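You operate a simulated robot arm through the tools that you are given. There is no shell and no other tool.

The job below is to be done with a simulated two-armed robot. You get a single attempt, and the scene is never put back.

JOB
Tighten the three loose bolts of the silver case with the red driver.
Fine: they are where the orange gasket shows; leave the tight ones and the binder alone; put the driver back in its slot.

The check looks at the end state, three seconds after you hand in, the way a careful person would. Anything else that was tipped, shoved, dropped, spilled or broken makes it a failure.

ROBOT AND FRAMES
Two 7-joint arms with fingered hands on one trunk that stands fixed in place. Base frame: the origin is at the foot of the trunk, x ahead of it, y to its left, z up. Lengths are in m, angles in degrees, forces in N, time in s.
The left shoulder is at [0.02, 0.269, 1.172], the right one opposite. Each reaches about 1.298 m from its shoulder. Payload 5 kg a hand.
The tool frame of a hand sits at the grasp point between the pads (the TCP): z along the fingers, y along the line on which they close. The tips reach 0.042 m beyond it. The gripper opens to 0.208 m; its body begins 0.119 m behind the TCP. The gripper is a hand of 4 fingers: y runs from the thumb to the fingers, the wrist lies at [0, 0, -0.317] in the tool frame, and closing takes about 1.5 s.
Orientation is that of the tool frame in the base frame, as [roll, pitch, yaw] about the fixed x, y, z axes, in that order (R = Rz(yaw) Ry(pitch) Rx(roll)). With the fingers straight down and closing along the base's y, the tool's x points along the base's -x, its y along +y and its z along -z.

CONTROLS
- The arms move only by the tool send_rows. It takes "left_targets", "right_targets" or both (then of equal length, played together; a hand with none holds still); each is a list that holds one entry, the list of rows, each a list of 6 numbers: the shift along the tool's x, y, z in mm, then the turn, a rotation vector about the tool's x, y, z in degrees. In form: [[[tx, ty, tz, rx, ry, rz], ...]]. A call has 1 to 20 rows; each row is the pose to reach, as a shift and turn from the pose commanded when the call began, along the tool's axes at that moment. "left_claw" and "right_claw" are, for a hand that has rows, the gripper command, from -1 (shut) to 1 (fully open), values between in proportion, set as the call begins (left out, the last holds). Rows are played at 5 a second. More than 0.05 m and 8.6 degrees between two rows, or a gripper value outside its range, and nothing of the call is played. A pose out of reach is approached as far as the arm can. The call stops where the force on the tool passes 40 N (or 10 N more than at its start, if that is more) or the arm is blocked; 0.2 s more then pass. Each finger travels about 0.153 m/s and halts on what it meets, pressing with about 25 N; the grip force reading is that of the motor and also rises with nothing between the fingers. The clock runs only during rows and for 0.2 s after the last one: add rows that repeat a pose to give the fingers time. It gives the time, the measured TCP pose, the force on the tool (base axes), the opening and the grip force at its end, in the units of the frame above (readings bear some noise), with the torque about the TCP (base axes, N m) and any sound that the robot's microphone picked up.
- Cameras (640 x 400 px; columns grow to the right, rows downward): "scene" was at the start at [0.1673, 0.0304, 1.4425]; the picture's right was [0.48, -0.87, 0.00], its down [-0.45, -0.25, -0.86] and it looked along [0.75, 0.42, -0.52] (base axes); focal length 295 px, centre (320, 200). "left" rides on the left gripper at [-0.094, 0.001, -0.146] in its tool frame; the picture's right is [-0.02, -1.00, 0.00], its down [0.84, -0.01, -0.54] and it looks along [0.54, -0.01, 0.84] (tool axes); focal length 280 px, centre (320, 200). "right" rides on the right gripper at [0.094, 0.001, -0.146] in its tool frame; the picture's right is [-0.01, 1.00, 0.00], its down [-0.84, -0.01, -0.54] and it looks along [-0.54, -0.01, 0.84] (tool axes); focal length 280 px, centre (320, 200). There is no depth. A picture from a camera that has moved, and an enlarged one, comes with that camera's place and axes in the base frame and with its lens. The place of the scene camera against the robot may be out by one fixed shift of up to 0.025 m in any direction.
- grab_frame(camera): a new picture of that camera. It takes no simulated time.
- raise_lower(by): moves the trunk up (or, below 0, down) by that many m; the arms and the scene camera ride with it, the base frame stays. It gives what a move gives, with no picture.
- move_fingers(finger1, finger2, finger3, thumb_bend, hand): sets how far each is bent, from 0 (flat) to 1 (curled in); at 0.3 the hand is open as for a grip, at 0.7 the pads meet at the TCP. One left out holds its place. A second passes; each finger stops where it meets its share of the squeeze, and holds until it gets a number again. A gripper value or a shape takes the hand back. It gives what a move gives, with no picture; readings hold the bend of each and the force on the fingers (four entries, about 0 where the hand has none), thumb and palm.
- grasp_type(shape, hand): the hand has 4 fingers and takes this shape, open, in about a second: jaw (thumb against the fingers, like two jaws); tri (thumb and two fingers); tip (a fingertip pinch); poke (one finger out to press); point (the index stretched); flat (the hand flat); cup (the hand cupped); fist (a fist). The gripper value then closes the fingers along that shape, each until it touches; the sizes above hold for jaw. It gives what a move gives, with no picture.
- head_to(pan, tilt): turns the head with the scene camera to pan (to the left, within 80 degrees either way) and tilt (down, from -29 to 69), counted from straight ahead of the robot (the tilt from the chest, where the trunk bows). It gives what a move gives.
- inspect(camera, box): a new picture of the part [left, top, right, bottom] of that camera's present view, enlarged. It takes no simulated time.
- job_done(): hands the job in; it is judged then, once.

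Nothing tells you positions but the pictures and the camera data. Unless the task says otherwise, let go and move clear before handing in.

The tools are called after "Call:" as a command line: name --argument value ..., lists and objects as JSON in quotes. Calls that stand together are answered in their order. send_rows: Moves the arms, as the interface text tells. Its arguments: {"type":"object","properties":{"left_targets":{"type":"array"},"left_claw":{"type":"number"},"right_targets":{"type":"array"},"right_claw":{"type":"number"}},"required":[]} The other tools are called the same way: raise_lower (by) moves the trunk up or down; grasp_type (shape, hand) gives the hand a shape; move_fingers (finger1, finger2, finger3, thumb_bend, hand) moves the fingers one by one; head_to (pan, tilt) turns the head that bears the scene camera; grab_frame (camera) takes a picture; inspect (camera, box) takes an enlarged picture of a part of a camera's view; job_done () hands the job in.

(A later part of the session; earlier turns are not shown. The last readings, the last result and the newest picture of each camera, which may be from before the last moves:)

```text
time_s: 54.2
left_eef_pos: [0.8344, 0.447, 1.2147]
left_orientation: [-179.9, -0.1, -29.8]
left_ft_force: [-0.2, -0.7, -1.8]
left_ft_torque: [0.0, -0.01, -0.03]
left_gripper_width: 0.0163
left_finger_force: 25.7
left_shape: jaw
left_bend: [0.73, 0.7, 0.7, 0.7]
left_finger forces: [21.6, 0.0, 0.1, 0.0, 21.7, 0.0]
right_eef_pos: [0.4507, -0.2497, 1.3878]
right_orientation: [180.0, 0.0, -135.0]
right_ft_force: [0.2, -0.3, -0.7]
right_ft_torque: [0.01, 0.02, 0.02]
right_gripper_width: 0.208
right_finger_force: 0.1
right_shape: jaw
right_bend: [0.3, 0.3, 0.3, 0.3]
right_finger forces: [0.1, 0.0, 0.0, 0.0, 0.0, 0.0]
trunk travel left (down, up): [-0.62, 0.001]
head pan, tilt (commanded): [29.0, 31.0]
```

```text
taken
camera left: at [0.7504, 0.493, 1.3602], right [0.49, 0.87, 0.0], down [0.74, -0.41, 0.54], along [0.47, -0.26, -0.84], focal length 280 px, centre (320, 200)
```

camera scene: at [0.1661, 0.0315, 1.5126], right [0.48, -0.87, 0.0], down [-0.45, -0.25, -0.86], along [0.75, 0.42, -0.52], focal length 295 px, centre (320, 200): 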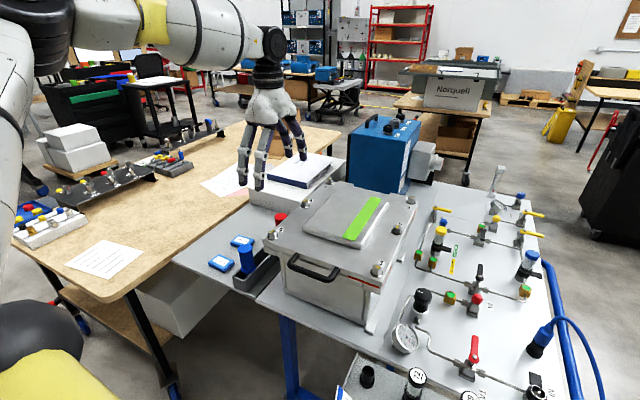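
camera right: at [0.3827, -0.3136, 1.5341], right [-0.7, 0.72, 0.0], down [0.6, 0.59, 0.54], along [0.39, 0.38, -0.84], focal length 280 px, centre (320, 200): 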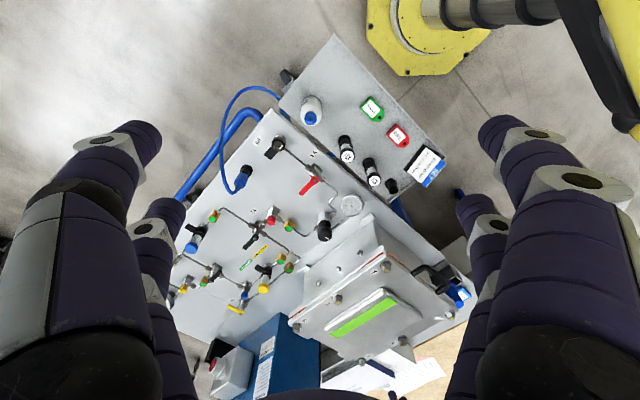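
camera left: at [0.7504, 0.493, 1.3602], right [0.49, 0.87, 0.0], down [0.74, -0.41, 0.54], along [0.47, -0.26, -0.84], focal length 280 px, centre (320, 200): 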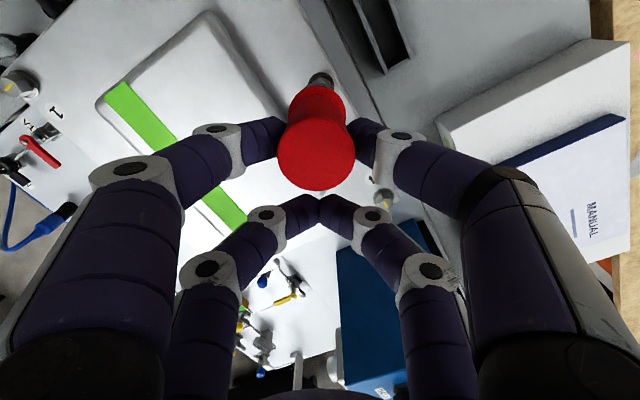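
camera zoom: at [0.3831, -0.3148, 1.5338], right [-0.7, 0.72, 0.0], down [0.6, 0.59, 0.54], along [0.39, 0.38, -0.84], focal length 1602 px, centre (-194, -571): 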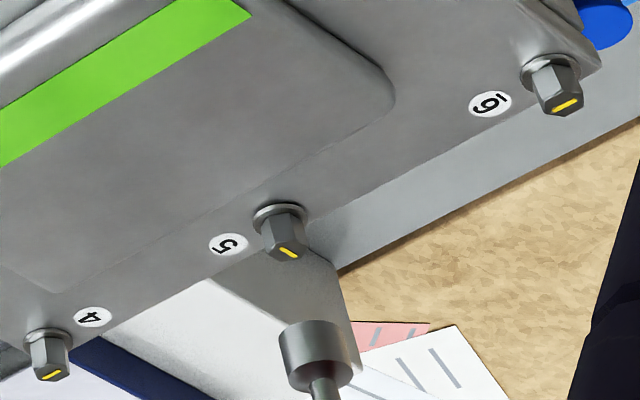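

The driver hangs vertical above bolt 5. I'll enlarge both side views to compare the socket with the bolt head.

Call:
inspect --camera "right" --box '[390, 310, 440, 360]'

Call:
inspect --camera "scene" --box '[275, 160, 335, 220]'

```text
8.00 times, centred on (415, 335) of right
camera zoom: at [0.3831, -0.3148, 1.5338], right [-0.7, 0.72, 0.0], down [0.6, 0.59, 0.54], along [0.39, 0.38, -0.84], focal length 2243 px, centre (-440, -880)
```

zoom: 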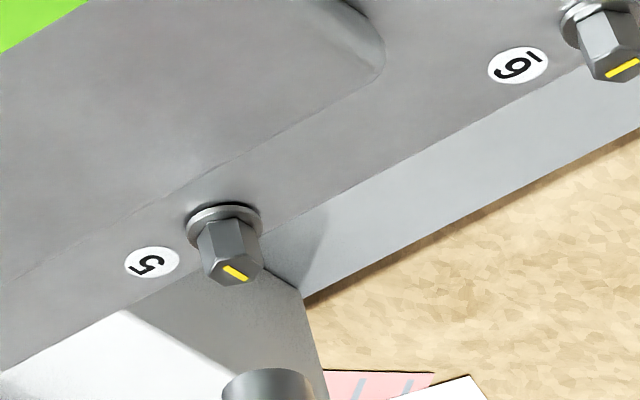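

```text
6.67 times, centred on (305, 190) of scene
camera zoom: at [0.1666, 0.0304, 1.5126], right [0.48, -0.87, 0.0], down [-0.45, -0.25, -0.86], along [0.75, 0.41, -0.52], focal length 1969 px, centre (420, 267)
```

zoom: 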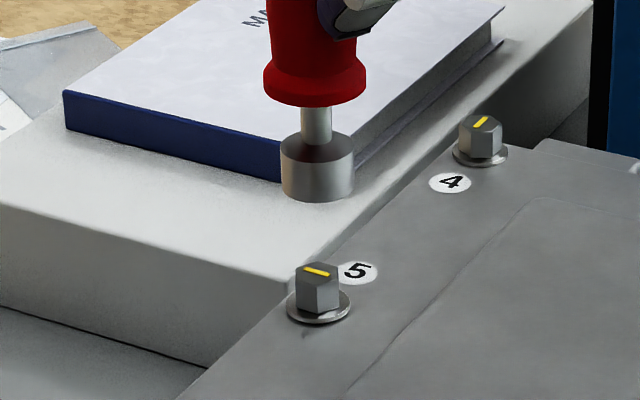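

Call:
inspect --camera "right" --box '[395, 325, 445, 375]'

Call:
inspect --camera "left" --box '[260, 60, 380, 200]'

```text
8.00 times, centred on (420, 350) of right
camera zoom: at [0.3831, -0.3148, 1.5338], right [-0.7, 0.72, 0.0], down [0.6, 0.59, 0.54], along [0.39, 0.38, -0.84], focal length 2243 px, centre (-480, -1000)
```

zoom: 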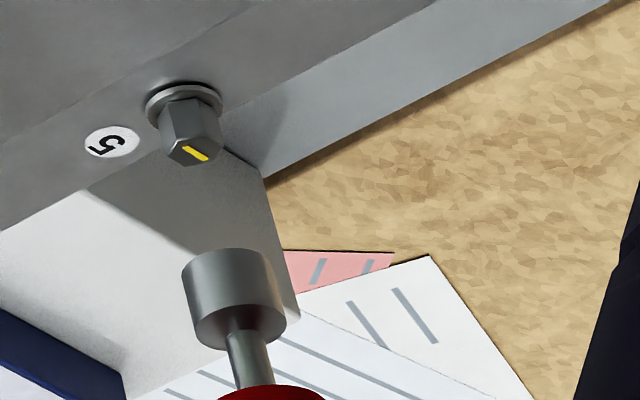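

```text
2.86 times, centred on (320, 130) of left
camera zoom: at [0.7504, 0.493, 1.3602], right [0.49, 0.87, 0.0], down [0.74, -0.41, 0.54], along [0.47, -0.26, -0.84], focal length 801 px, centre (320, 400)
```

zoom: 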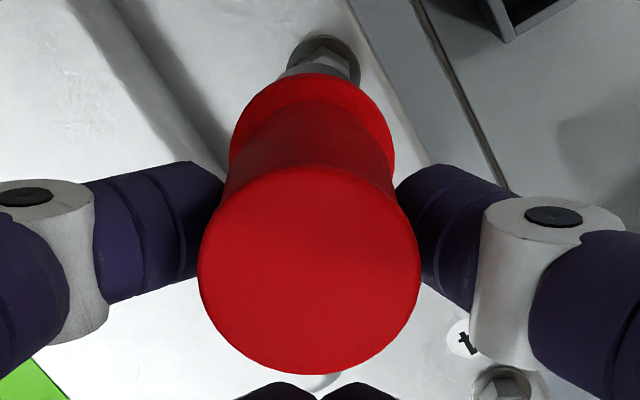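

From the two side views the socket hangs about 49 mm above bolt 5's head and a few millimetres short toward +x/+y. I'll correct that and lower to a gap of about 9 mm, then compare again.

Call:
send_rows --left_targets '[[[1, -2.4, 0, 0, 0, 0], [1, -4.8, 0, 0, 0, 0], [1, -4.8, 15, 0, 0, 0], [1, -4.8, 30, 0, 0, 0], [1, -4.8, 38, 0, 0, 0], [1, -4.8, 38, 0, 0, 0]]]'

Call:
inspect --camera "scene" --box '[290, 180, 330, 220]'

Call:
inspect --camera "right" --box '[395, 325, 435, 365]'

Call:
inspect --camera "left" --box '[280, 50, 360, 130]'

```text
time_s: 55.6
left_eef_pos: [0.836, 0.4496, 1.1793]
left_orientation: [-179.9, -0.1, -30.0]
left_ft_force: [-0.3, -0.2, -1.4]
left_ft_torque: [0.0, -0.1, 0.02]
left_gripper_width: 0.0165
left_finger_force: 25.3
left_shape: jaw
left_bend: [0.73, 0.7, 0.7, 0.7]
left_finger forces: [21.8, 0.0, 0.0, 0.0, 21.6, 0.0]
right_eef_pos: [0.4509, -0.2503, 1.3886]
right_orientation: [179.9, 0.0, -135.0]
right_ft_force: [0.1, -0.5, 0.5]
right_ft_torque: [0.0, -0.04, -0.02]
right_gripper_width: 0.2078
right_finger_force: 0.1
right_shape: jaw
right_bend: [0.3, 0.3, 0.3, 0.3]
right_finger forces: [0.1, 0.0, 0.1, 0.0, 0.0, 0.0]
trunk travel left (down, up): [-0.62, 0.001]
head pan, tilt (commanded): [29.0, 31.0]
```

```text
10.00 times, centred on (310, 200) of scene
camera zoom: at [0.1663, 0.0304, 1.5126], right [0.48, -0.87, 0.0], down [-0.45, -0.25, -0.86], along [0.75, 0.42, -0.52], focal length 2954 px, centre (420, 200)
```

zoom: 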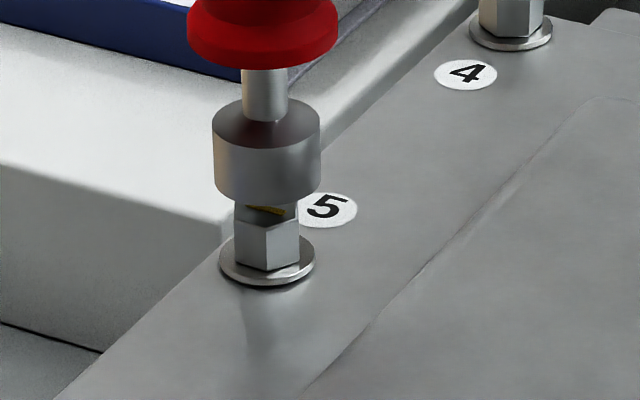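

```text
10.00 times, centred on (415, 345) of right
camera zoom: at [0.3828, -0.3147, 1.5339], right [-0.7, 0.72, 0.0], down [0.6, 0.59, 0.54], along [0.39, 0.38, -0.84], focal length 2804 px, centre (-630, -1250)
```

zoom: 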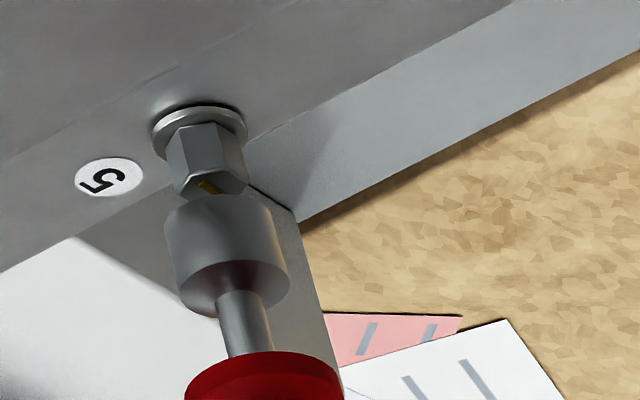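

```text
5.00 times, centred on (320, 90) of left
camera zoom: at [0.7535, 0.4962, 1.3229], right [0.49, 0.87, 0.0], down [0.74, -0.41, 0.54], along [0.47, -0.26, -0.84], focal length 1402 px, centre (320, 750)
```

zoom: 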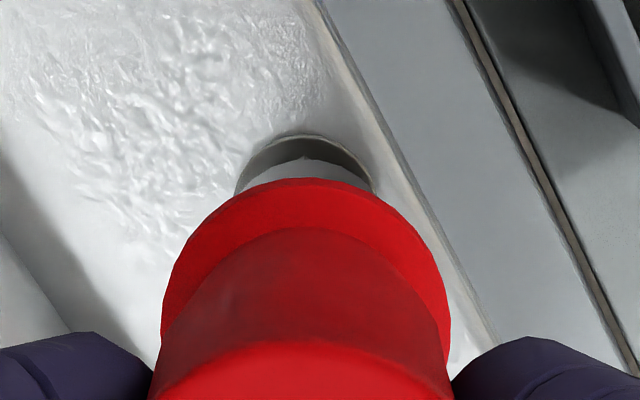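

Both views now agree that the socket sits over bolt 5 within about a millimetre, about 12 mm above its head. I'll lower gently to contact and watch the force.

Call:
send_rows --left_targets '[[[-0.5, -0.5, 4, 0, 0, 0], [-0.5, -0.5, 8, 0, 0, 0], [-0.5, -0.5, 11, 0, 0, 0], [-0.5, -0.5, 13, 0, 0, 0], [-0.5, -0.5, 15, 0, 0, 0], [-0.5, -0.5, 15, 0, 0, 0]]]'

Call:
inspect --camera "scene" --box '[290, 180, 330, 220]'

Call:
inspect --camera "right" --box '[395, 325, 435, 365]'

```text
time_s: 57.0
left_eef_pos: [0.8364, 0.4508, 1.1659]
left_orientation: [-179.9, -0.1, -29.9]
left_ft_force: [2.9, 2.2, 20.6]
left_ft_torque: [0.41, 0.43, -0.12]
left_gripper_width: 0.0173
left_finger_force: 25.8
left_shape: jaw
left_bend: [0.73, 0.7, 0.7, 0.71]
left_finger forces: [26.6, 0.0, 0.0, 0.0, 29.9, 0.0]
right_eef_pos: [0.4503, -0.251, 1.3882]
right_orientation: [179.9, 0.0, -134.9]
right_ft_force: [0.9, -0.7, 0.3]
right_ft_torque: [0.01, 0.02, 0.01]
right_gripper_width: 0.2078
right_finger_force: 0.0
right_shape: jaw
right_bend: [0.3, 0.3, 0.3, 0.3]
right_finger forces: [0.0, 0.0, 0.0, 0.1, 0.0, 0.1]
trunk travel left (down, up): [-0.62, 0.001]
head pan, tilt (commanded): [29.0, 31.0]
```

```text
10.00 times, centred on (310, 200) of scene
camera zoom: at [0.1653, 0.0298, 1.5129], right [0.48, -0.87, 0.0], down [-0.45, -0.25, -0.86], along [0.75, 0.42, -0.51], focal length 2954 px, centre (420, 200)
```

zoom: 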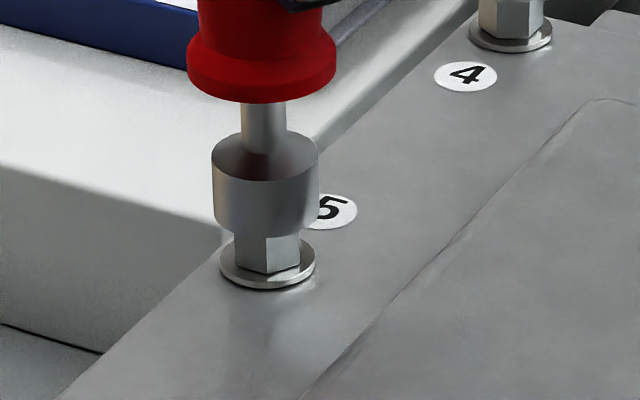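

```text
10.00 times, centred on (415, 345) of right
camera zoom: at [0.3819, -0.3154, 1.5342], right [-0.7, 0.72, 0.0], down [0.6, 0.59, 0.54], along [0.39, 0.38, -0.84], focal length 2804 px, centre (-630, -1250)
```

zoom: 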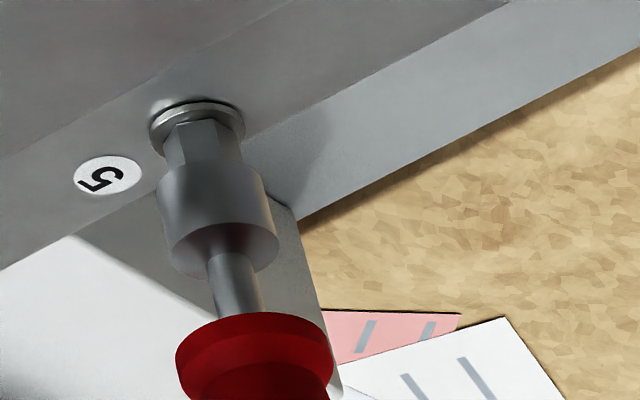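

The socket rests on the head with about 20 N, not yet over the hex. I'll ease off slightly and turn clockwise slowly about the driver's axis to find the flats.

Call:
send_rows --left_targets '[[[0, 2.2, -0.6, 0, 0, 4], [0, 4.3, -0.6, 0, 0, 8], [-0.3, 6.5, -0.6, 0, 0, 12], [-0.7, 8.6, -0.6, 0, 0, 16], [-1.3, 10.7, -0.6, 0, 0, 20], [-1.95, 12.8, -0.6, 0, 0, 24], [-2.8, 14.8, -0.6, 0, 0, 28], [-3.8, 16.7, -0.6, 0, 0, 32]]]'

Call:
inspect --camera "scene" --box '[290, 180, 330, 220]'

Call:
inspect --camera "right" --box '[395, 325, 435, 365]'

```text
time_s: 58.8
left_eef_pos: [0.8236, 0.4382, 1.165]
left_orientation: [179.9, 0.1, -62.0]
left_ft_force: [0.7, -0.9, 11.7]
left_ft_torque: [0.25, 0.18, 0.09]
left_gripper_width: 0.0174
left_finger_force: 25.3
left_shape: jaw
left_bend: [0.73, 0.7, 0.7, 0.71]
left_finger forces: [27.1, 0.0, 0.0, 0.0, 26.9, 0.0]
right_eef_pos: [0.4506, -0.2502, 1.3887]
right_orientation: [180.0, 0.0, -135.0]
right_ft_force: [-0.5, -0.3, 0.1]
right_ft_torque: [0.0, 0.0, 0.01]
right_gripper_width: 0.2078
right_finger_force: 0.1
right_shape: jaw
right_bend: [0.3, 0.3, 0.3, 0.3]
right_finger forces: [0.0, 0.1, 0.0, 0.1, 0.0, 0.0]
trunk travel left (down, up): [-0.62, 0.001]
head pan, tilt (commanded): [29.0, 31.0]
```

```text
10.00 times, centred on (310, 200) of scene
camera zoom: at [0.1656, 0.03, 1.5127], right [0.48, -0.87, 0.0], down [-0.45, -0.25, -0.86], along [0.75, 0.42, -0.52], focal length 2954 px, centre (420, 200)
```

zoom: 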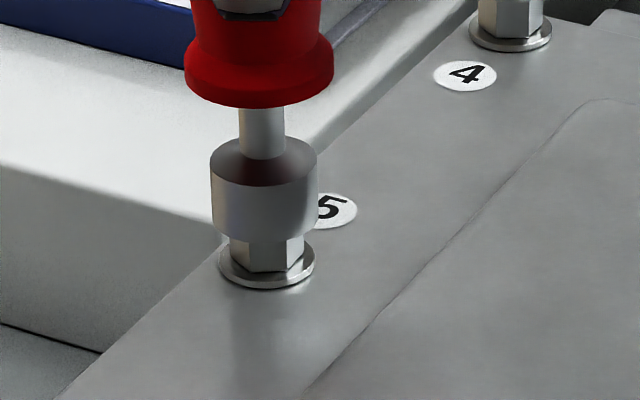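

```text
10.00 times, centred on (415, 345) of right
camera zoom: at [0.3822, -0.3153, 1.534], right [-0.7, 0.72, 0.0], down [0.6, 0.59, 0.54], along [0.39, 0.38, -0.84], focal length 2804 px, centre (-630, -1250)
```

zoom: 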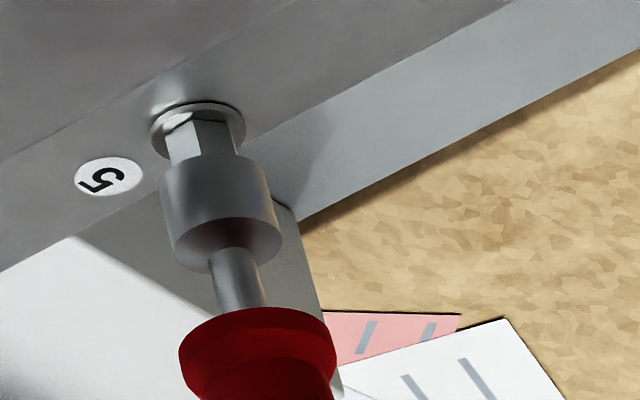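

The bolt is turning along with the socket, and the push fell to about 12 N. I'll press a little more and go on turning clockwise by 60°.

Call:
send_rows --left_targets '[[[0, 2.7, 0.3, 0, 0, 5], [-0.2, 5.4, 0.6, 0, 0, 10], [-0.6, 8.1, 0.6, 0, 0, 15], [-1.25, 10.7, 0.6, 0, 0, 20], [-2.1, 13.3, 0.6, 0, 0, 25], [-3.25, 15.7, 0.6, 0, 0, 30], [-4.6, 18.1, 0.6, 0, 0, 35], [-6.1, 20.35, 0.6, 0, 0, 40], [-7.8, 22.45, 0.6, 0, 0, 45], [-9.7, 24.4, 0.6, 0, 0, 50], [-11.7, 26.2, 0.6, 0, 0, 55], [-13.9, 27.75, 0.6, 0, 0, 60]]]'

Call:
inspect --camera "scene" --box '[290, 180, 330, 220]'

Call:
inspect --camera "right" --box '[395, 325, 435, 365]'

```text
time_s: 61.4
left_eef_pos: [0.7922, 0.4374, 1.1623]
left_orientation: [180.0, 0.0, -121.9]
left_ft_force: [0.0, -0.9, -1.5]
left_ft_torque: [-0.09, -0.05, 0.02]
left_gripper_width: 0.0172
left_finger_force: 25.0
left_shape: jaw
left_bend: [0.73, 0.7, 0.7, 0.7]
left_finger forces: [23.6, 0.0, 0.0, 0.0, 24.1, 0.0]
right_eef_pos: [0.4509, -0.2501, 1.3887]
right_orientation: [-180.0, 0.0, -135.1]
right_ft_force: [0.0, -1.1, 1.0]
right_ft_torque: [0.05, -0.02, 0.0]
right_gripper_width: 0.2077
right_finger_force: 0.0
right_shape: jaw
right_bend: [0.3, 0.3, 0.3, 0.3]
right_finger forces: [0.0, 0.1, 0.0, 0.0, 0.1, 0.0]
trunk travel left (down, up): [-0.62, 0.001]
head pan, tilt (commanded): [29.0, 31.0]
```

```text
10.00 times, centred on (310, 200) of scene
camera zoom: at [0.1662, 0.0303, 1.5126], right [0.48, -0.87, 0.0], down [-0.45, -0.25, -0.86], along [0.75, 0.42, -0.52], focal length 2954 px, centre (420, 200)
```

zoom: 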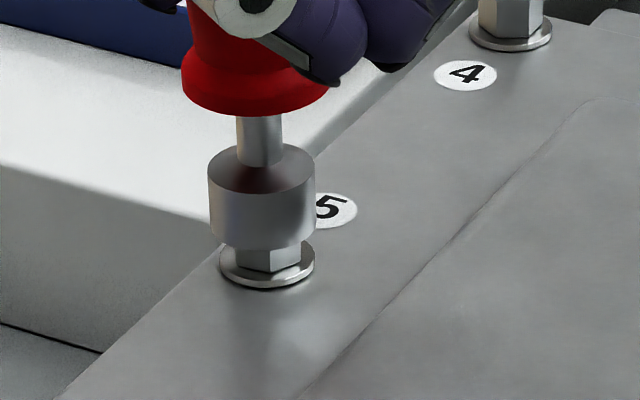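

```text
10.00 times, centred on (415, 345) of right
camera zoom: at [0.3826, -0.3149, 1.5339], right [-0.7, 0.72, 0.0], down [0.6, 0.59, 0.54], along [0.39, 0.38, -0.84], focal length 2804 px, centre (-630, -1250)
```

zoom: 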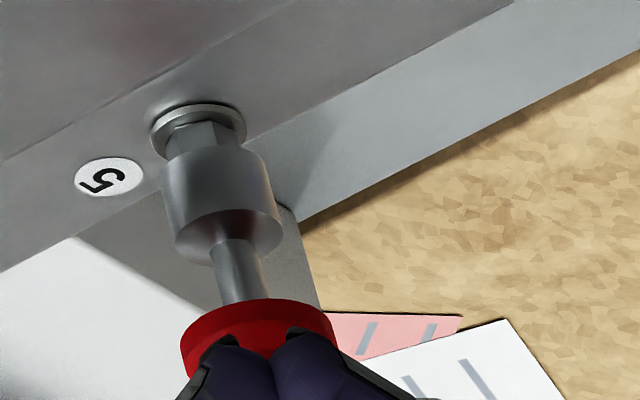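

The push vanished and the socket sank about 3 mm, so it seems to have slipped over the hex. I'll press down a little to seat it deeper.

Call:
send_rows --left_targets '[[[0, 0, 1, 0, 0, 0], [0, 0, 2, 0, 0, 0], [0, 0, 3, 0, 0, 0], [0, 0, 4, 0, 0, 0], [0, 0, 4, 0, 0, 0]]]'

Call:
inspect --camera "scene" --box '[290, 180, 330, 220]'

Call:
inspect --camera "right" --box '[395, 325, 435, 365]'

```text
time_s: 62.6
left_eef_pos: [0.7945, 0.4367, 1.1583]
left_orientation: [179.9, -0.1, -121.9]
left_ft_force: [0.2, -0.4, -1.7]
left_ft_torque: [-0.08, -0.01, -0.02]
left_gripper_width: 0.0171
left_finger_force: 25.1
left_shape: jaw
left_bend: [0.73, 0.7, 0.7, 0.7]
left_finger forces: [23.6, 0.0, 0.0, 0.0, 23.9, 0.1]
right_eef_pos: [0.4499, -0.2502, 1.3875]
right_orientation: [180.0, -0.1, -135.0]
right_ft_force: [-0.3, 0.8, 0.3]
right_ft_torque: [0.01, -0.01, 0.04]
right_gripper_width: 0.2077
right_finger_force: 0.0
right_shape: jaw
right_bend: [0.3, 0.3, 0.3, 0.3]
right_finger forces: [0.0, 0.0, 0.1, 0.0, 0.0, 0.0]
trunk travel left (down, up): [-0.62, 0.001]
head pan, tilt (commanded): [29.0, 31.0]
```

```text
10.00 times, centred on (310, 200) of scene
camera zoom: at [0.1663, 0.0304, 1.5126], right [0.48, -0.87, 0.0], down [-0.45, -0.25, -0.86], along [0.75, 0.42, -0.52], focal length 2954 px, centre (420, 200)
```

zoom: 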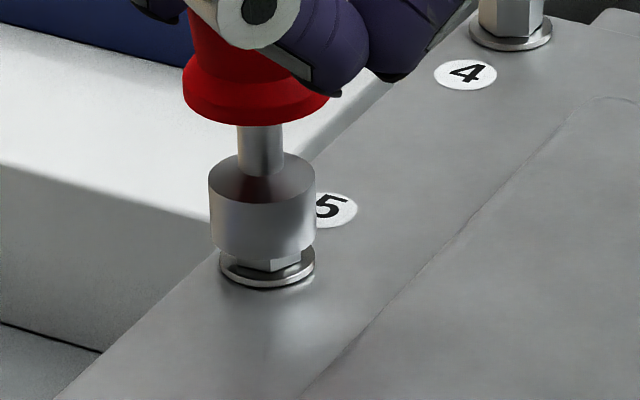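

```text
10.00 times, centred on (415, 345) of right
camera zoom: at [0.3829, -0.3148, 1.5339], right [-0.7, 0.72, 0.0], down [0.6, 0.59, 0.54], along [0.39, 0.38, -0.84], focal length 2804 px, centre (-630, -1250)
```

zoom: 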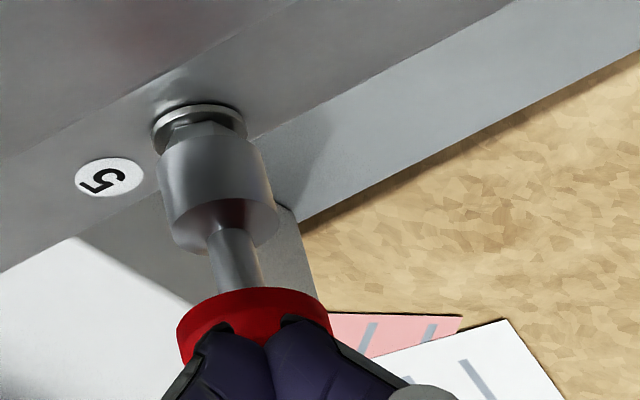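

The socket slides down over the hex without resistance. I'll go 5 mm deeper and check.

Call:
send_rows --left_targets '[[[0, 0, 1, 0, 0, 0], [0, 0, 2, 0, 0, 0], [0, 0, 3, 0, 0, 0], [0, 0, 4, 0, 0, 0], [0, 0, 5, 0, 0, 0], [0, 0, 5, 0, 0, 0]]]'

Call:
inspect --camera "scene" --box '[290, 180, 330, 220]'

Call:
grab_frame --camera "left"

```text
time_s: 64.0
left_eef_pos: [0.7938, 0.4374, 1.1535]
left_orientation: [-179.9, 0.0, -122.0]
left_ft_force: [0.1, -1.0, -0.9]
left_ft_torque: [-0.09, -0.03, -0.01]
left_gripper_width: 0.0174
left_finger_force: 24.9
left_shape: jaw
left_bend: [0.73, 0.7, 0.7, 0.7]
left_finger forces: [23.6, 0.1, 0.0, 0.1, 24.3, 0.0]
right_eef_pos: [0.4508, -0.2501, 1.3887]
right_orientation: [180.0, 0.0, -134.9]
right_ft_force: [-1.0, -0.1, -0.6]
right_ft_torque: [-0.01, -0.01, -0.03]
right_gripper_width: 0.2079
right_finger_force: 0.0
right_shape: jaw
right_bend: [0.3, 0.3, 0.3, 0.3]
right_finger forces: [0.0, 0.0, 0.0, 0.0, 0.0, 0.0]
trunk travel left (down, up): [-0.62, 0.001]
head pan, tilt (commanded): [29.0, 31.0]
```

```text
10.00 times, centred on (310, 200) of scene
camera zoom: at [0.1664, 0.0304, 1.5126], right [0.48, -0.87, 0.0], down [-0.45, -0.25, -0.86], along [0.75, 0.42, -0.52], focal length 2954 px, centre (420, 200)
```

zoom: 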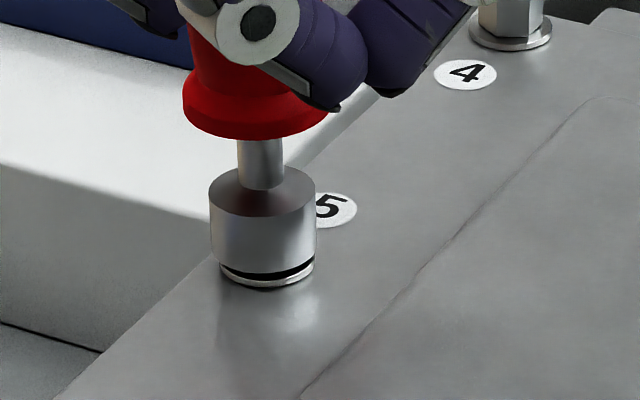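

```text
taken
camera left: at [0.8404, 0.5188, 1.2988], right [0.86, -0.52, 0.0], down [-0.44, -0.72, 0.54], along [-0.28, -0.46, -0.84], focal length 280 px, centre (320, 200)
```

left: 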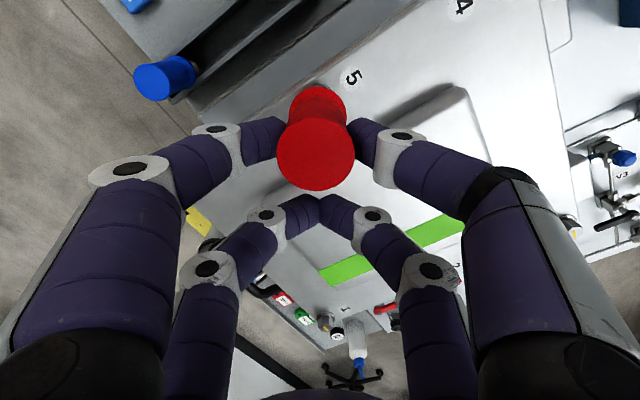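

The socket now encloses the hex almost to its washer. I'll turn clockwise 40° and watch the torque.

Call:
send_rows --left_targets '[[[0, 2.7, 0, 0, 0, 5], [-0.2, 5.4, 0, 0, 0, 10], [-0.6, 8.1, 0, 0, 0, 15], [-1.25, 10.7, 0, 0, 0, 20], [-2.1, 13.3, 0, 0, 0, 25], [-3.25, 15.7, 0, 0, 0, 30], [-4.6, 18.1, 0, 0, 0, 35], [-6.1, 20.35, 0, 0, 0, 40]]]'

Call:
inspect --camera "scene" --box '[290, 180, 330, 220]'

Call:
inspect --camera "right" --box '[395, 325, 435, 365]'

```text
time_s: 65.8
left_eef_pos: [0.7797, 0.4532, 1.1534]
left_orientation: [180.0, 0.0, -162.0]
left_ft_force: [0.1, -4.6, -3.5]
left_ft_torque: [-0.32, 0.05, 0.02]
left_gripper_width: 0.017
left_finger_force: 24.6
left_shape: jaw
left_bend: [0.73, 0.7, 0.7, 0.7]
left_finger forces: [21.5, 0.1, 0.0, 0.1, 25.1, 0.0]
right_eef_pos: [0.4504, -0.2505, 1.3879]
right_orientation: [-180.0, 0.1, -135.0]
right_ft_force: [0.5, -0.7, 0.4]
right_ft_torque: [-0.01, 0.02, -0.03]
right_gripper_width: 0.208
right_finger_force: 0.1
right_shape: jaw
right_bend: [0.3, 0.3, 0.3, 0.3]
right_finger forces: [0.1, 0.1, 0.0, 0.0, 0.0, 0.1]
trunk travel left (down, up): [-0.62, 0.001]
head pan, tilt (commanded): [29.0, 31.0]
```

```text
10.00 times, centred on (310, 200) of scene
camera zoom: at [0.1665, 0.0303, 1.5126], right [0.48, -0.87, 0.0], down [-0.45, -0.25, -0.86], along [0.75, 0.42, -0.52], focal length 2954 px, centre (420, 200)
```

zoom: 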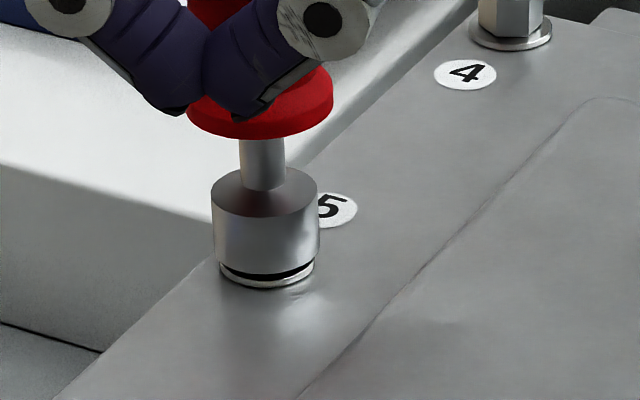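

```text
10.00 times, centred on (415, 345) of right
camera zoom: at [0.3831, -0.3149, 1.5338], right [-0.7, 0.72, 0.0], down [0.6, 0.59, 0.54], along [0.39, 0.38, -0.84], focal length 2804 px, centre (-630, -1250)
```

zoom: 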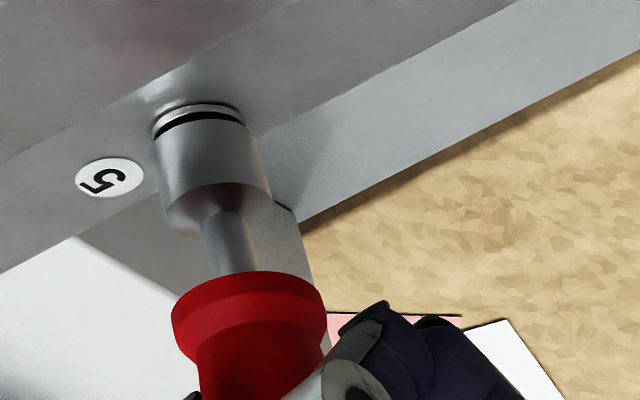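

Only small side forces so far and no resisting torque yet. I'll keep turning another 40°.

Call:
send_rows --left_targets '[[[0, 2.7, 0, 0, 0, 5], [-0.2, 5.4, 0, 0, 0, 10], [-0.6, 8.1, 0, 0, 0, 15], [-1.25, 10.7, 0, 0, 0, 20], [-2.1, 13.3, 0, 0, 0, 25], [-3.25, 15.7, 0, 0, 0, 30], [-4.6, 18.1, 0, 0, 0, 35], [-6.1, 20.35, 0, 0, 0, 40]]]'

Call:
inspect --camera "right" --box '[395, 325, 435, 365]'

Call:
inspect --camera "scene" --box '[270, 140, 350, 220]'

```text
time_s: 67.6
left_eef_pos: [0.7809, 0.4727, 1.1549]
left_orientation: [180.0, 0.1, 157.9]
left_ft_force: [21.3, -10.7, -3.0]
left_ft_torque: [-0.3, -0.49, 0.87]
left_gripper_width: 0.0163
left_finger_force: 25.0
left_shape: jaw
left_bend: [0.73, 0.7, 0.7, 0.7]
left_finger forces: [17.5, 0.0, 0.0, 0.0, 33.7, 0.0]
right_eef_pos: [0.451, -0.2514, 1.3875]
right_orientation: [179.8, 0.0, -135.0]
right_ft_force: [0.0, 0.0, -0.5]
right_ft_torque: [-0.01, 0.03, 0.01]
right_gripper_width: 0.2079
right_finger_force: 0.1
right_shape: jaw
right_bend: [0.3, 0.3, 0.3, 0.3]
right_finger forces: [0.1, 0.0, 0.0, 0.0, 0.1, 0.0]
trunk travel left (down, up): [-0.62, 0.001]
head pan, tilt (commanded): [29.0, 31.0]
```

```text
10.00 times, centred on (415, 345) of right
camera zoom: at [0.3845, -0.3159, 1.5332], right [-0.7, 0.72, 0.0], down [0.61, 0.59, 0.54], along [0.39, 0.38, -0.84], focal length 2804 px, centre (-630, -1250)
```

zoom: 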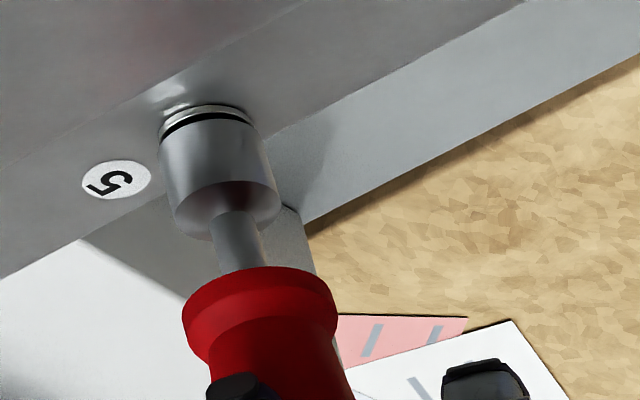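

```text
5.00 times, centred on (310, 180) of scene
camera zoom: at [0.1682, 0.0295, 1.5124], right [0.48, -0.88, 0.0], down [-0.45, -0.25, -0.86], along [0.75, 0.41, -0.52], focal length 1477 px, centre (370, 300)
```

zoom: 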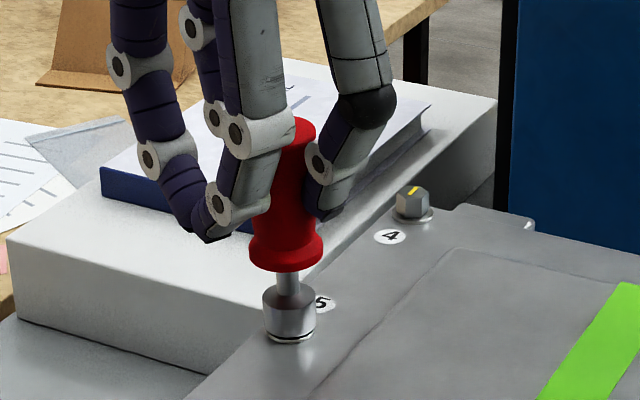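

Resistance has built up: about 1.0 N·m about the driver's axis, with some side load. I'll relieve the side load slightly and turn 10° more to see whether the bolt still moves.

Call:
send_rows --left_targets '[[[-1.0, 1.4, 0, 0, 0, 2.5], [-1.5, 2.7, 0, 0, 0, 5], [-1.6, 4.0, 0, 0, 0, 7.5], [-1.7, 5.4, 0, 0, 0, 10], [-1.7, 5.4, 0, 0, 0, 10]]]'

Call:
inspect --camera "scene" --box '[270, 140, 350, 220]'

Call:
grab_frame --camera "left"

```text
time_s: 68.8
left_eef_pos: [0.7828, 0.4778, 1.1542]
left_orientation: [-179.9, 0.1, 147.9]
left_ft_force: [23.2, -21.8, 1.1]
left_ft_torque: [-0.78, -0.68, 0.83]
left_gripper_width: 0.0163
left_finger_force: 24.7
left_shape: jaw
left_bend: [0.73, 0.7, 0.7, 0.7]
left_finger forces: [16.7, 0.0, 0.0, 0.0, 36.1, 0.1]
right_eef_pos: [0.4524, -0.2508, 1.3869]
right_orientation: [179.9, 0.0, -135.0]
right_ft_force: [0.2, 0.1, -0.2]
right_ft_torque: [-0.01, -0.02, -0.01]
right_gripper_width: 0.208
right_finger_force: 0.1
right_shape: jaw
right_bend: [0.3, 0.3, 0.3, 0.3]
right_finger forces: [0.1, 0.0, 0.1, 0.0, 0.1, 0.0]
trunk travel left (down, up): [-0.62, 0.001]
head pan, tilt (commanded): [29.0, 31.0]
```

```text
5.00 times, centred on (310, 180) of scene
camera zoom: at [0.1679, 0.0287, 1.5125], right [0.48, -0.88, 0.0], down [-0.45, -0.25, -0.86], along [0.75, 0.42, -0.52], focal length 1477 px, centre (370, 300)
```

zoom: 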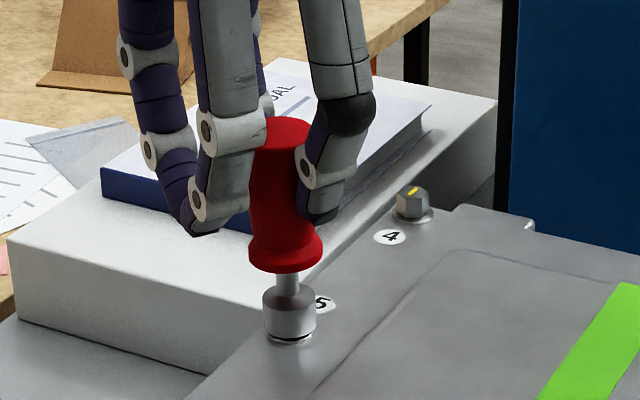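

```text
taken
camera left: at [0.8626, 0.4299, 1.299], right [-0.52, -0.86, 0.0], down [-0.72, 0.44, 0.54], along [-0.46, 0.28, -0.84], focal length 280 px, centre (320, 200)
```

left: 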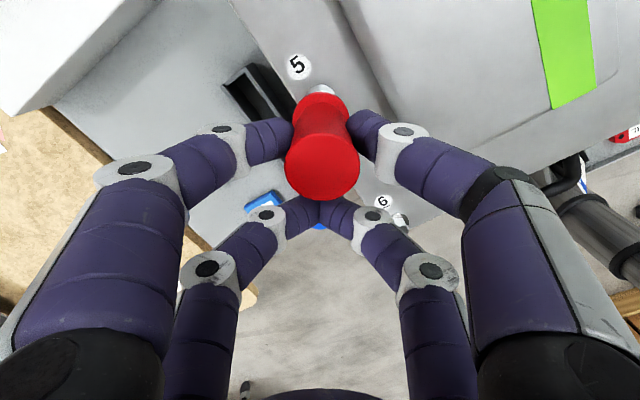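

The torque stays near 1 N·m and the handle has shifted a little in the grip, so either the bolt is tight or the grip slips. I'll unload the twist, then lift off to look at bolt 5.

Call:
send_rows --left_targets '[[[-1, -1.4, 0, 0, 0, -3], [-2, -2.8, 0, 0, 0, -6], [-2, -2.8, 0, 0, 0, -6]]]'

```text
time_s: 69.6
left_eef_pos: [0.7831, 0.4758, 1.1534]
left_orientation: [-180.0, -0.1, 154.2]
left_ft_force: [13.1, -15.2, 4.2]
left_ft_torque: [-0.68, -0.47, 0.07]
left_gripper_width: 0.0165
left_finger_force: 25.0
left_shape: jaw
left_bend: [0.73, 0.7, 0.7, 0.7]
left_finger forces: [18.1, 0.0, 0.0, 0.1, 32.1, 0.0]
right_eef_pos: [0.4515, -0.2505, 1.3879]
right_orientation: [179.9, 0.0, -134.9]
right_ft_force: [0.7, -0.3, 0.0]
right_ft_torque: [0.01, 0.0, 0.03]
right_gripper_width: 0.208
right_finger_force: 0.0
right_shape: jaw
right_bend: [0.3, 0.3, 0.3, 0.3]
right_finger forces: [0.1, 0.0, 0.0, 0.0, 0.1, 0.1]
trunk travel left (down, up): [-0.62, 0.001]
head pan, tilt (commanded): [29.0, 31.0]
```

Call:
send_rows --left_targets '[[[-1.2, -0.5, 0, 0, 0, 0], [-2.3, -1.0, 0, 0, 0, 0], [-2.3, -1.0, 0, 0, 0, 0]]]'

Call:
grab_frame --camera "left"

```text
time_s: 70.4
left_eef_pos: [0.7846, 0.4737, 1.1541]
left_orientation: [179.9, -0.1, 154.2]
left_ft_force: [7.3, -6.2, 5.5]
left_ft_torque: [-0.34, -0.38, 0.27]
left_gripper_width: 0.016
left_finger_force: 25.1
left_shape: jaw
left_bend: [0.73, 0.7, 0.7, 0.7]
left_finger forces: [19.7, 0.0, 0.1, 0.0, 28.2, 0.0]
right_eef_pos: [0.4513, -0.2507, 1.3868]
right_orientation: [180.0, -0.1, -134.8]
right_ft_force: [-0.4, -0.5, -0.5]
right_ft_torque: [0.03, -0.03, 0.0]
right_gripper_width: 0.2079
right_finger_force: 0.1
right_shape: jaw
right_bend: [0.3, 0.3, 0.3, 0.3]
right_finger forces: [0.0, 0.0, 0.0, 0.0, 0.0, 0.0]
trunk travel left (down, up): [-0.62, 0.001]
head pan, tilt (commanded): [29.0, 31.0]
```

```text
taken
camera left: at [0.8677, 0.4349, 1.2985], right [-0.42, -0.91, 0.0], down [-0.76, 0.36, 0.54], along [-0.49, 0.23, -0.84], focal length 280 px, centre (320, 200)
```

left: 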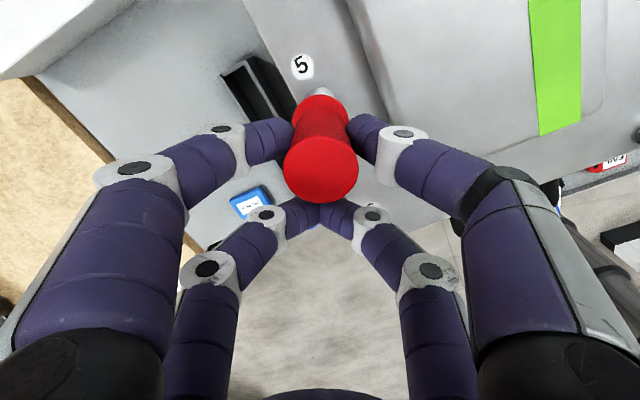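

Call:
inspect --camera "scene" --box '[270, 140, 350, 220]'

Call:
inspect --camera "right" --box '[390, 320, 450, 380]'

Call:
inspect --camera "left" --box '[260, 80, 380, 220]'

```text
5.00 times, centred on (310, 180) of scene
camera zoom: at [0.1664, 0.0298, 1.5126], right [0.48, -0.87, 0.0], down [-0.45, -0.25, -0.86], along [0.75, 0.42, -0.52], focal length 1477 px, centre (370, 300)
```

zoom: 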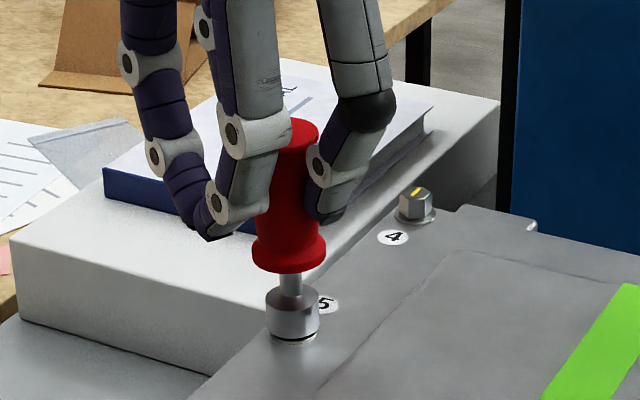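

```text
6.67 times, centred on (420, 350) of right
camera zoom: at [0.3831, -0.3154, 1.5337], right [-0.7, 0.72, 0.0], down [0.6, 0.59, 0.54], along [0.39, 0.38, -0.84], focal length 1869 px, centre (-347, -800)
```

zoom: 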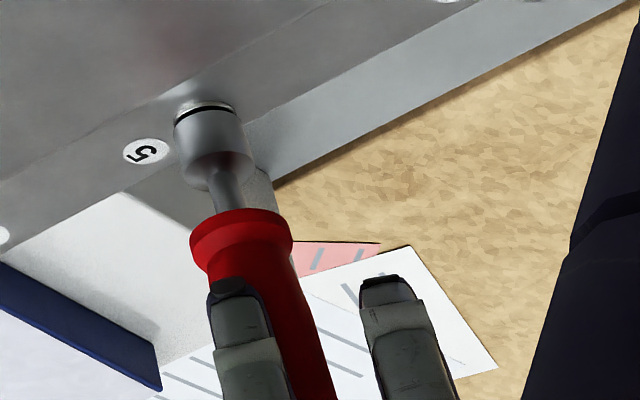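

```text
2.86 times, centred on (320, 150) of left
camera zoom: at [0.8677, 0.4349, 1.2985], right [-0.42, -0.91, 0.0], down [-0.76, 0.36, 0.54], along [-0.49, 0.23, -0.84], focal length 801 px, centre (320, 343)
```

zoom: 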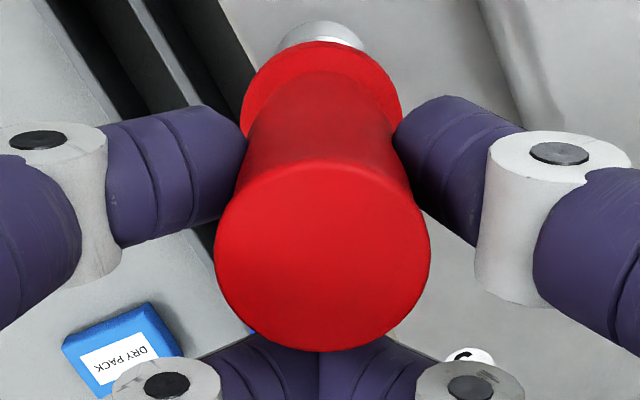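

The handle has slid a few millimetres in the grip because my turning centre was slightly off, but the loads are small now. I'll lift the socket straight off to inspect bolt 5.

Call:
send_rows --left_targets '[[[0, 0, -2, 0, 0, 0], [0, 0, -4, 0, 0, 0], [0, 0, -6, 0, 0, 0], [0, 0, -8, 0, 0, 0], [0, 0, -10, 0, 0, 0], [0, 0, -13, 0, 0, 0], [0, 0, -16, 0, 0, 0], [0, 0, -20, 0, 0, 0], [0, 0, -25, 0, 0, 0], [0, 0, -30, 0, 0, 0], [0, 0, -35, 0, 0, 0]]]'

Call:
inspect --camera "scene" --box '[270, 140, 350, 220]'

Call:
inspect --camera "right" --box '[390, 320, 450, 380]'

Call:
grab_frame --camera "left"

```text
time_s: 72.8
left_eef_pos: [0.7842, 0.4743, 1.1883]
left_orientation: [-180.0, 0.0, 154.1]
left_ft_force: [0.2, 0.6, -2.7]
left_ft_torque: [0.01, 0.12, 0.02]
left_gripper_width: 0.0148
left_finger_force: 24.9
left_shape: jaw
left_bend: [0.73, 0.7, 0.7, 0.7]
left_finger forces: [21.9, 0.0, 0.0, 0.0, 22.3, 0.0]
right_eef_pos: [0.4519, -0.2499, 1.3873]
right_orientation: [180.0, -0.1, -135.0]
right_ft_force: [1.4, -0.2, -0.7]
right_ft_torque: [0.0, 0.11, 0.02]
right_gripper_width: 0.2077
right_finger_force: 0.1
right_shape: jaw
right_bend: [0.3, 0.3, 0.3, 0.3]
right_finger forces: [0.1, 0.0, 0.0, 0.0, 0.1, 0.0]
trunk travel left (down, up): [-0.62, 0.001]
head pan, tilt (commanded): [29.0, 31.0]
```

```text
5.00 times, centred on (310, 180) of scene
camera zoom: at [0.1674, 0.0307, 1.5125], right [0.48, -0.87, 0.0], down [-0.45, -0.25, -0.86], along [0.75, 0.41, -0.52], focal length 1477 px, centre (370, 300)
```

zoom: 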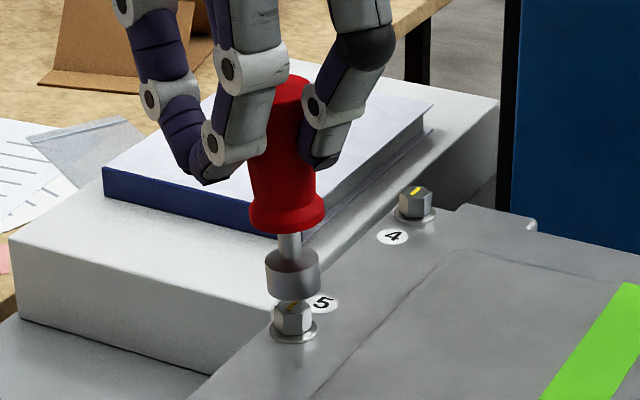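

```text
6.67 times, centred on (420, 350) of right
camera zoom: at [0.384, -0.3146, 1.5336], right [-0.7, 0.72, 0.0], down [0.6, 0.59, 0.54], along [0.39, 0.38, -0.84], focal length 1869 px, centre (-347, -800)
```

zoom: 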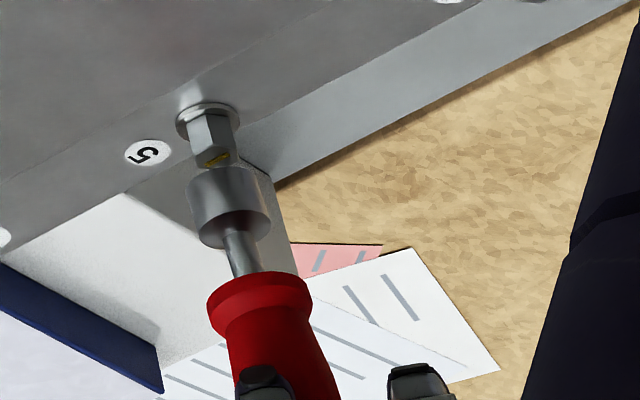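

```text
taken
camera left: at [0.8687, 0.4355, 1.333], right [-0.42, -0.91, 0.0], down [-0.76, 0.36, 0.54], along [-0.49, 0.23, -0.84], focal length 280 px, centre (320, 200)
```

left: 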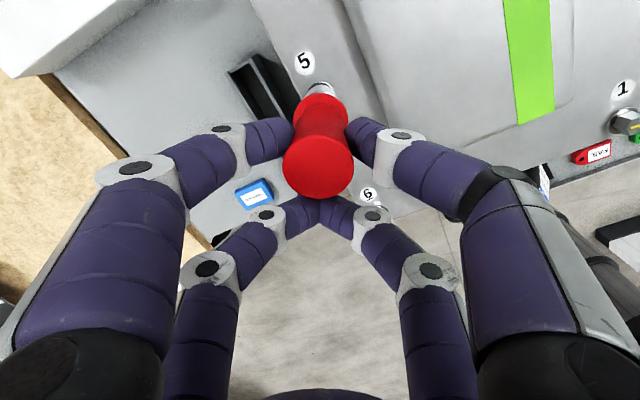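

Bolt 5's mark now lies along x like the tight ones. The driver leans a few degrees in the pinch; I'll raise it clear, turn back, and look at the lid's left edge to see whether the orange gasket at 5 has gone.

Call:
send_rows --left_targets '[[[0, 0, -25, 0, 0, 0], [0, 0, -50, 0, 0, 0], [11, 15, -50, 0, 0, -7.7], [21, 31, -50, 0, 0, -15.5], [32, 46, -50, 0, 0, -23.2], [43, 61, -50, 0, 0, -30.9], [53, 76, -50, 0, 0, -38.7], [64, 92, -50, 0, 0, -46.4], [75, 107, -50, 0, 0, -54.1], [85, 122, -50, 0, 0, -61.9], [96, 137, -50, 0, 0, -69.6], [107, 153, -50, 0, 0, -77.3], [117, 168, -50, 0, 0, -85.1], [128, 183, -50, 0, 0, -92.8], [139, 198, -50, 0, 0, -100.5], [149, 214, -50, 0, 0, -108.3], [160, 229, -50, 0, 0, -116], [160, 229, -50, 0, 0, -116]]]'

Call:
grab_frame --camera "left"

Call:
inspect --camera "scene" --box '[280, 160, 420, 300]'

```text
time_s: 76.6
left_eef_pos: [0.7387, 0.7499, 1.24]
left_orientation: [180.0, 0.0, -89.9]
left_ft_force: [0.0, -0.9, -1.8]
left_ft_torque: [-0.01, 0.05, 0.03]
left_gripper_width: 0.015
left_finger_force: 24.7
left_shape: jaw
left_bend: [0.73, 0.7, 0.7, 0.7]
left_finger forces: [21.9, 0.1, 0.0, 0.0, 22.3, 0.0]
right_eef_pos: [0.4517, -0.2501, 1.3885]
right_orientation: [-180.0, 0.0, -135.0]
right_ft_force: [0.4, -0.3, -0.1]
right_ft_torque: [0.06, 0.02, 0.0]
right_gripper_width: 0.2073
right_finger_force: 0.0
right_shape: jaw
right_bend: [0.3, 0.3, 0.3, 0.3]
right_finger forces: [0.0, 0.1, 0.0, 0.0, 0.0, 0.0]
trunk travel left (down, up): [-0.62, 0.001]
head pan, tilt (commanded): [29.0, 31.0]
```

```text
taken
camera left: at [0.7367, 0.8438, 1.3843], right [1.0, 0.02, 0.0], down [0.01, -0.84, 0.54], along [0.01, -0.54, -0.84], focal length 280 px, centre (320, 200)
```

left: 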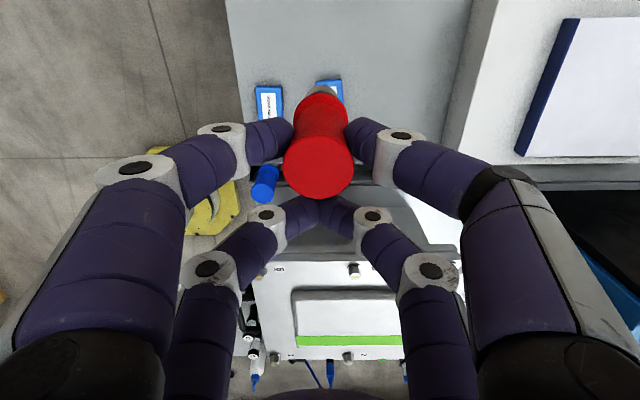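

```text
2.86 times, centred on (350, 230) of scene
camera zoom: at [0.1667, 0.03, 1.5126], right [0.48, -0.88, 0.0], down [-0.45, -0.25, -0.86], along [0.75, 0.41, -0.52], focal length 844 px, centre (234, 114)
```

zoom: 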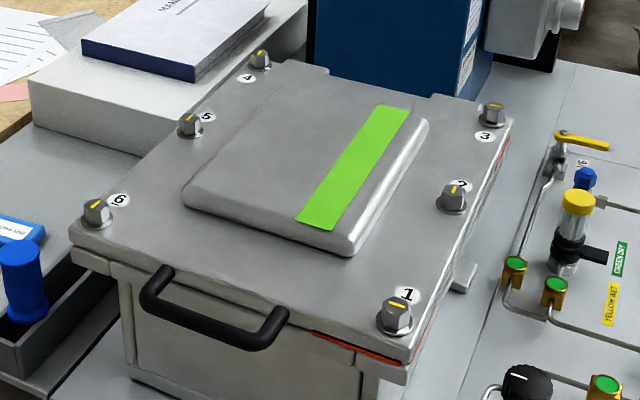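

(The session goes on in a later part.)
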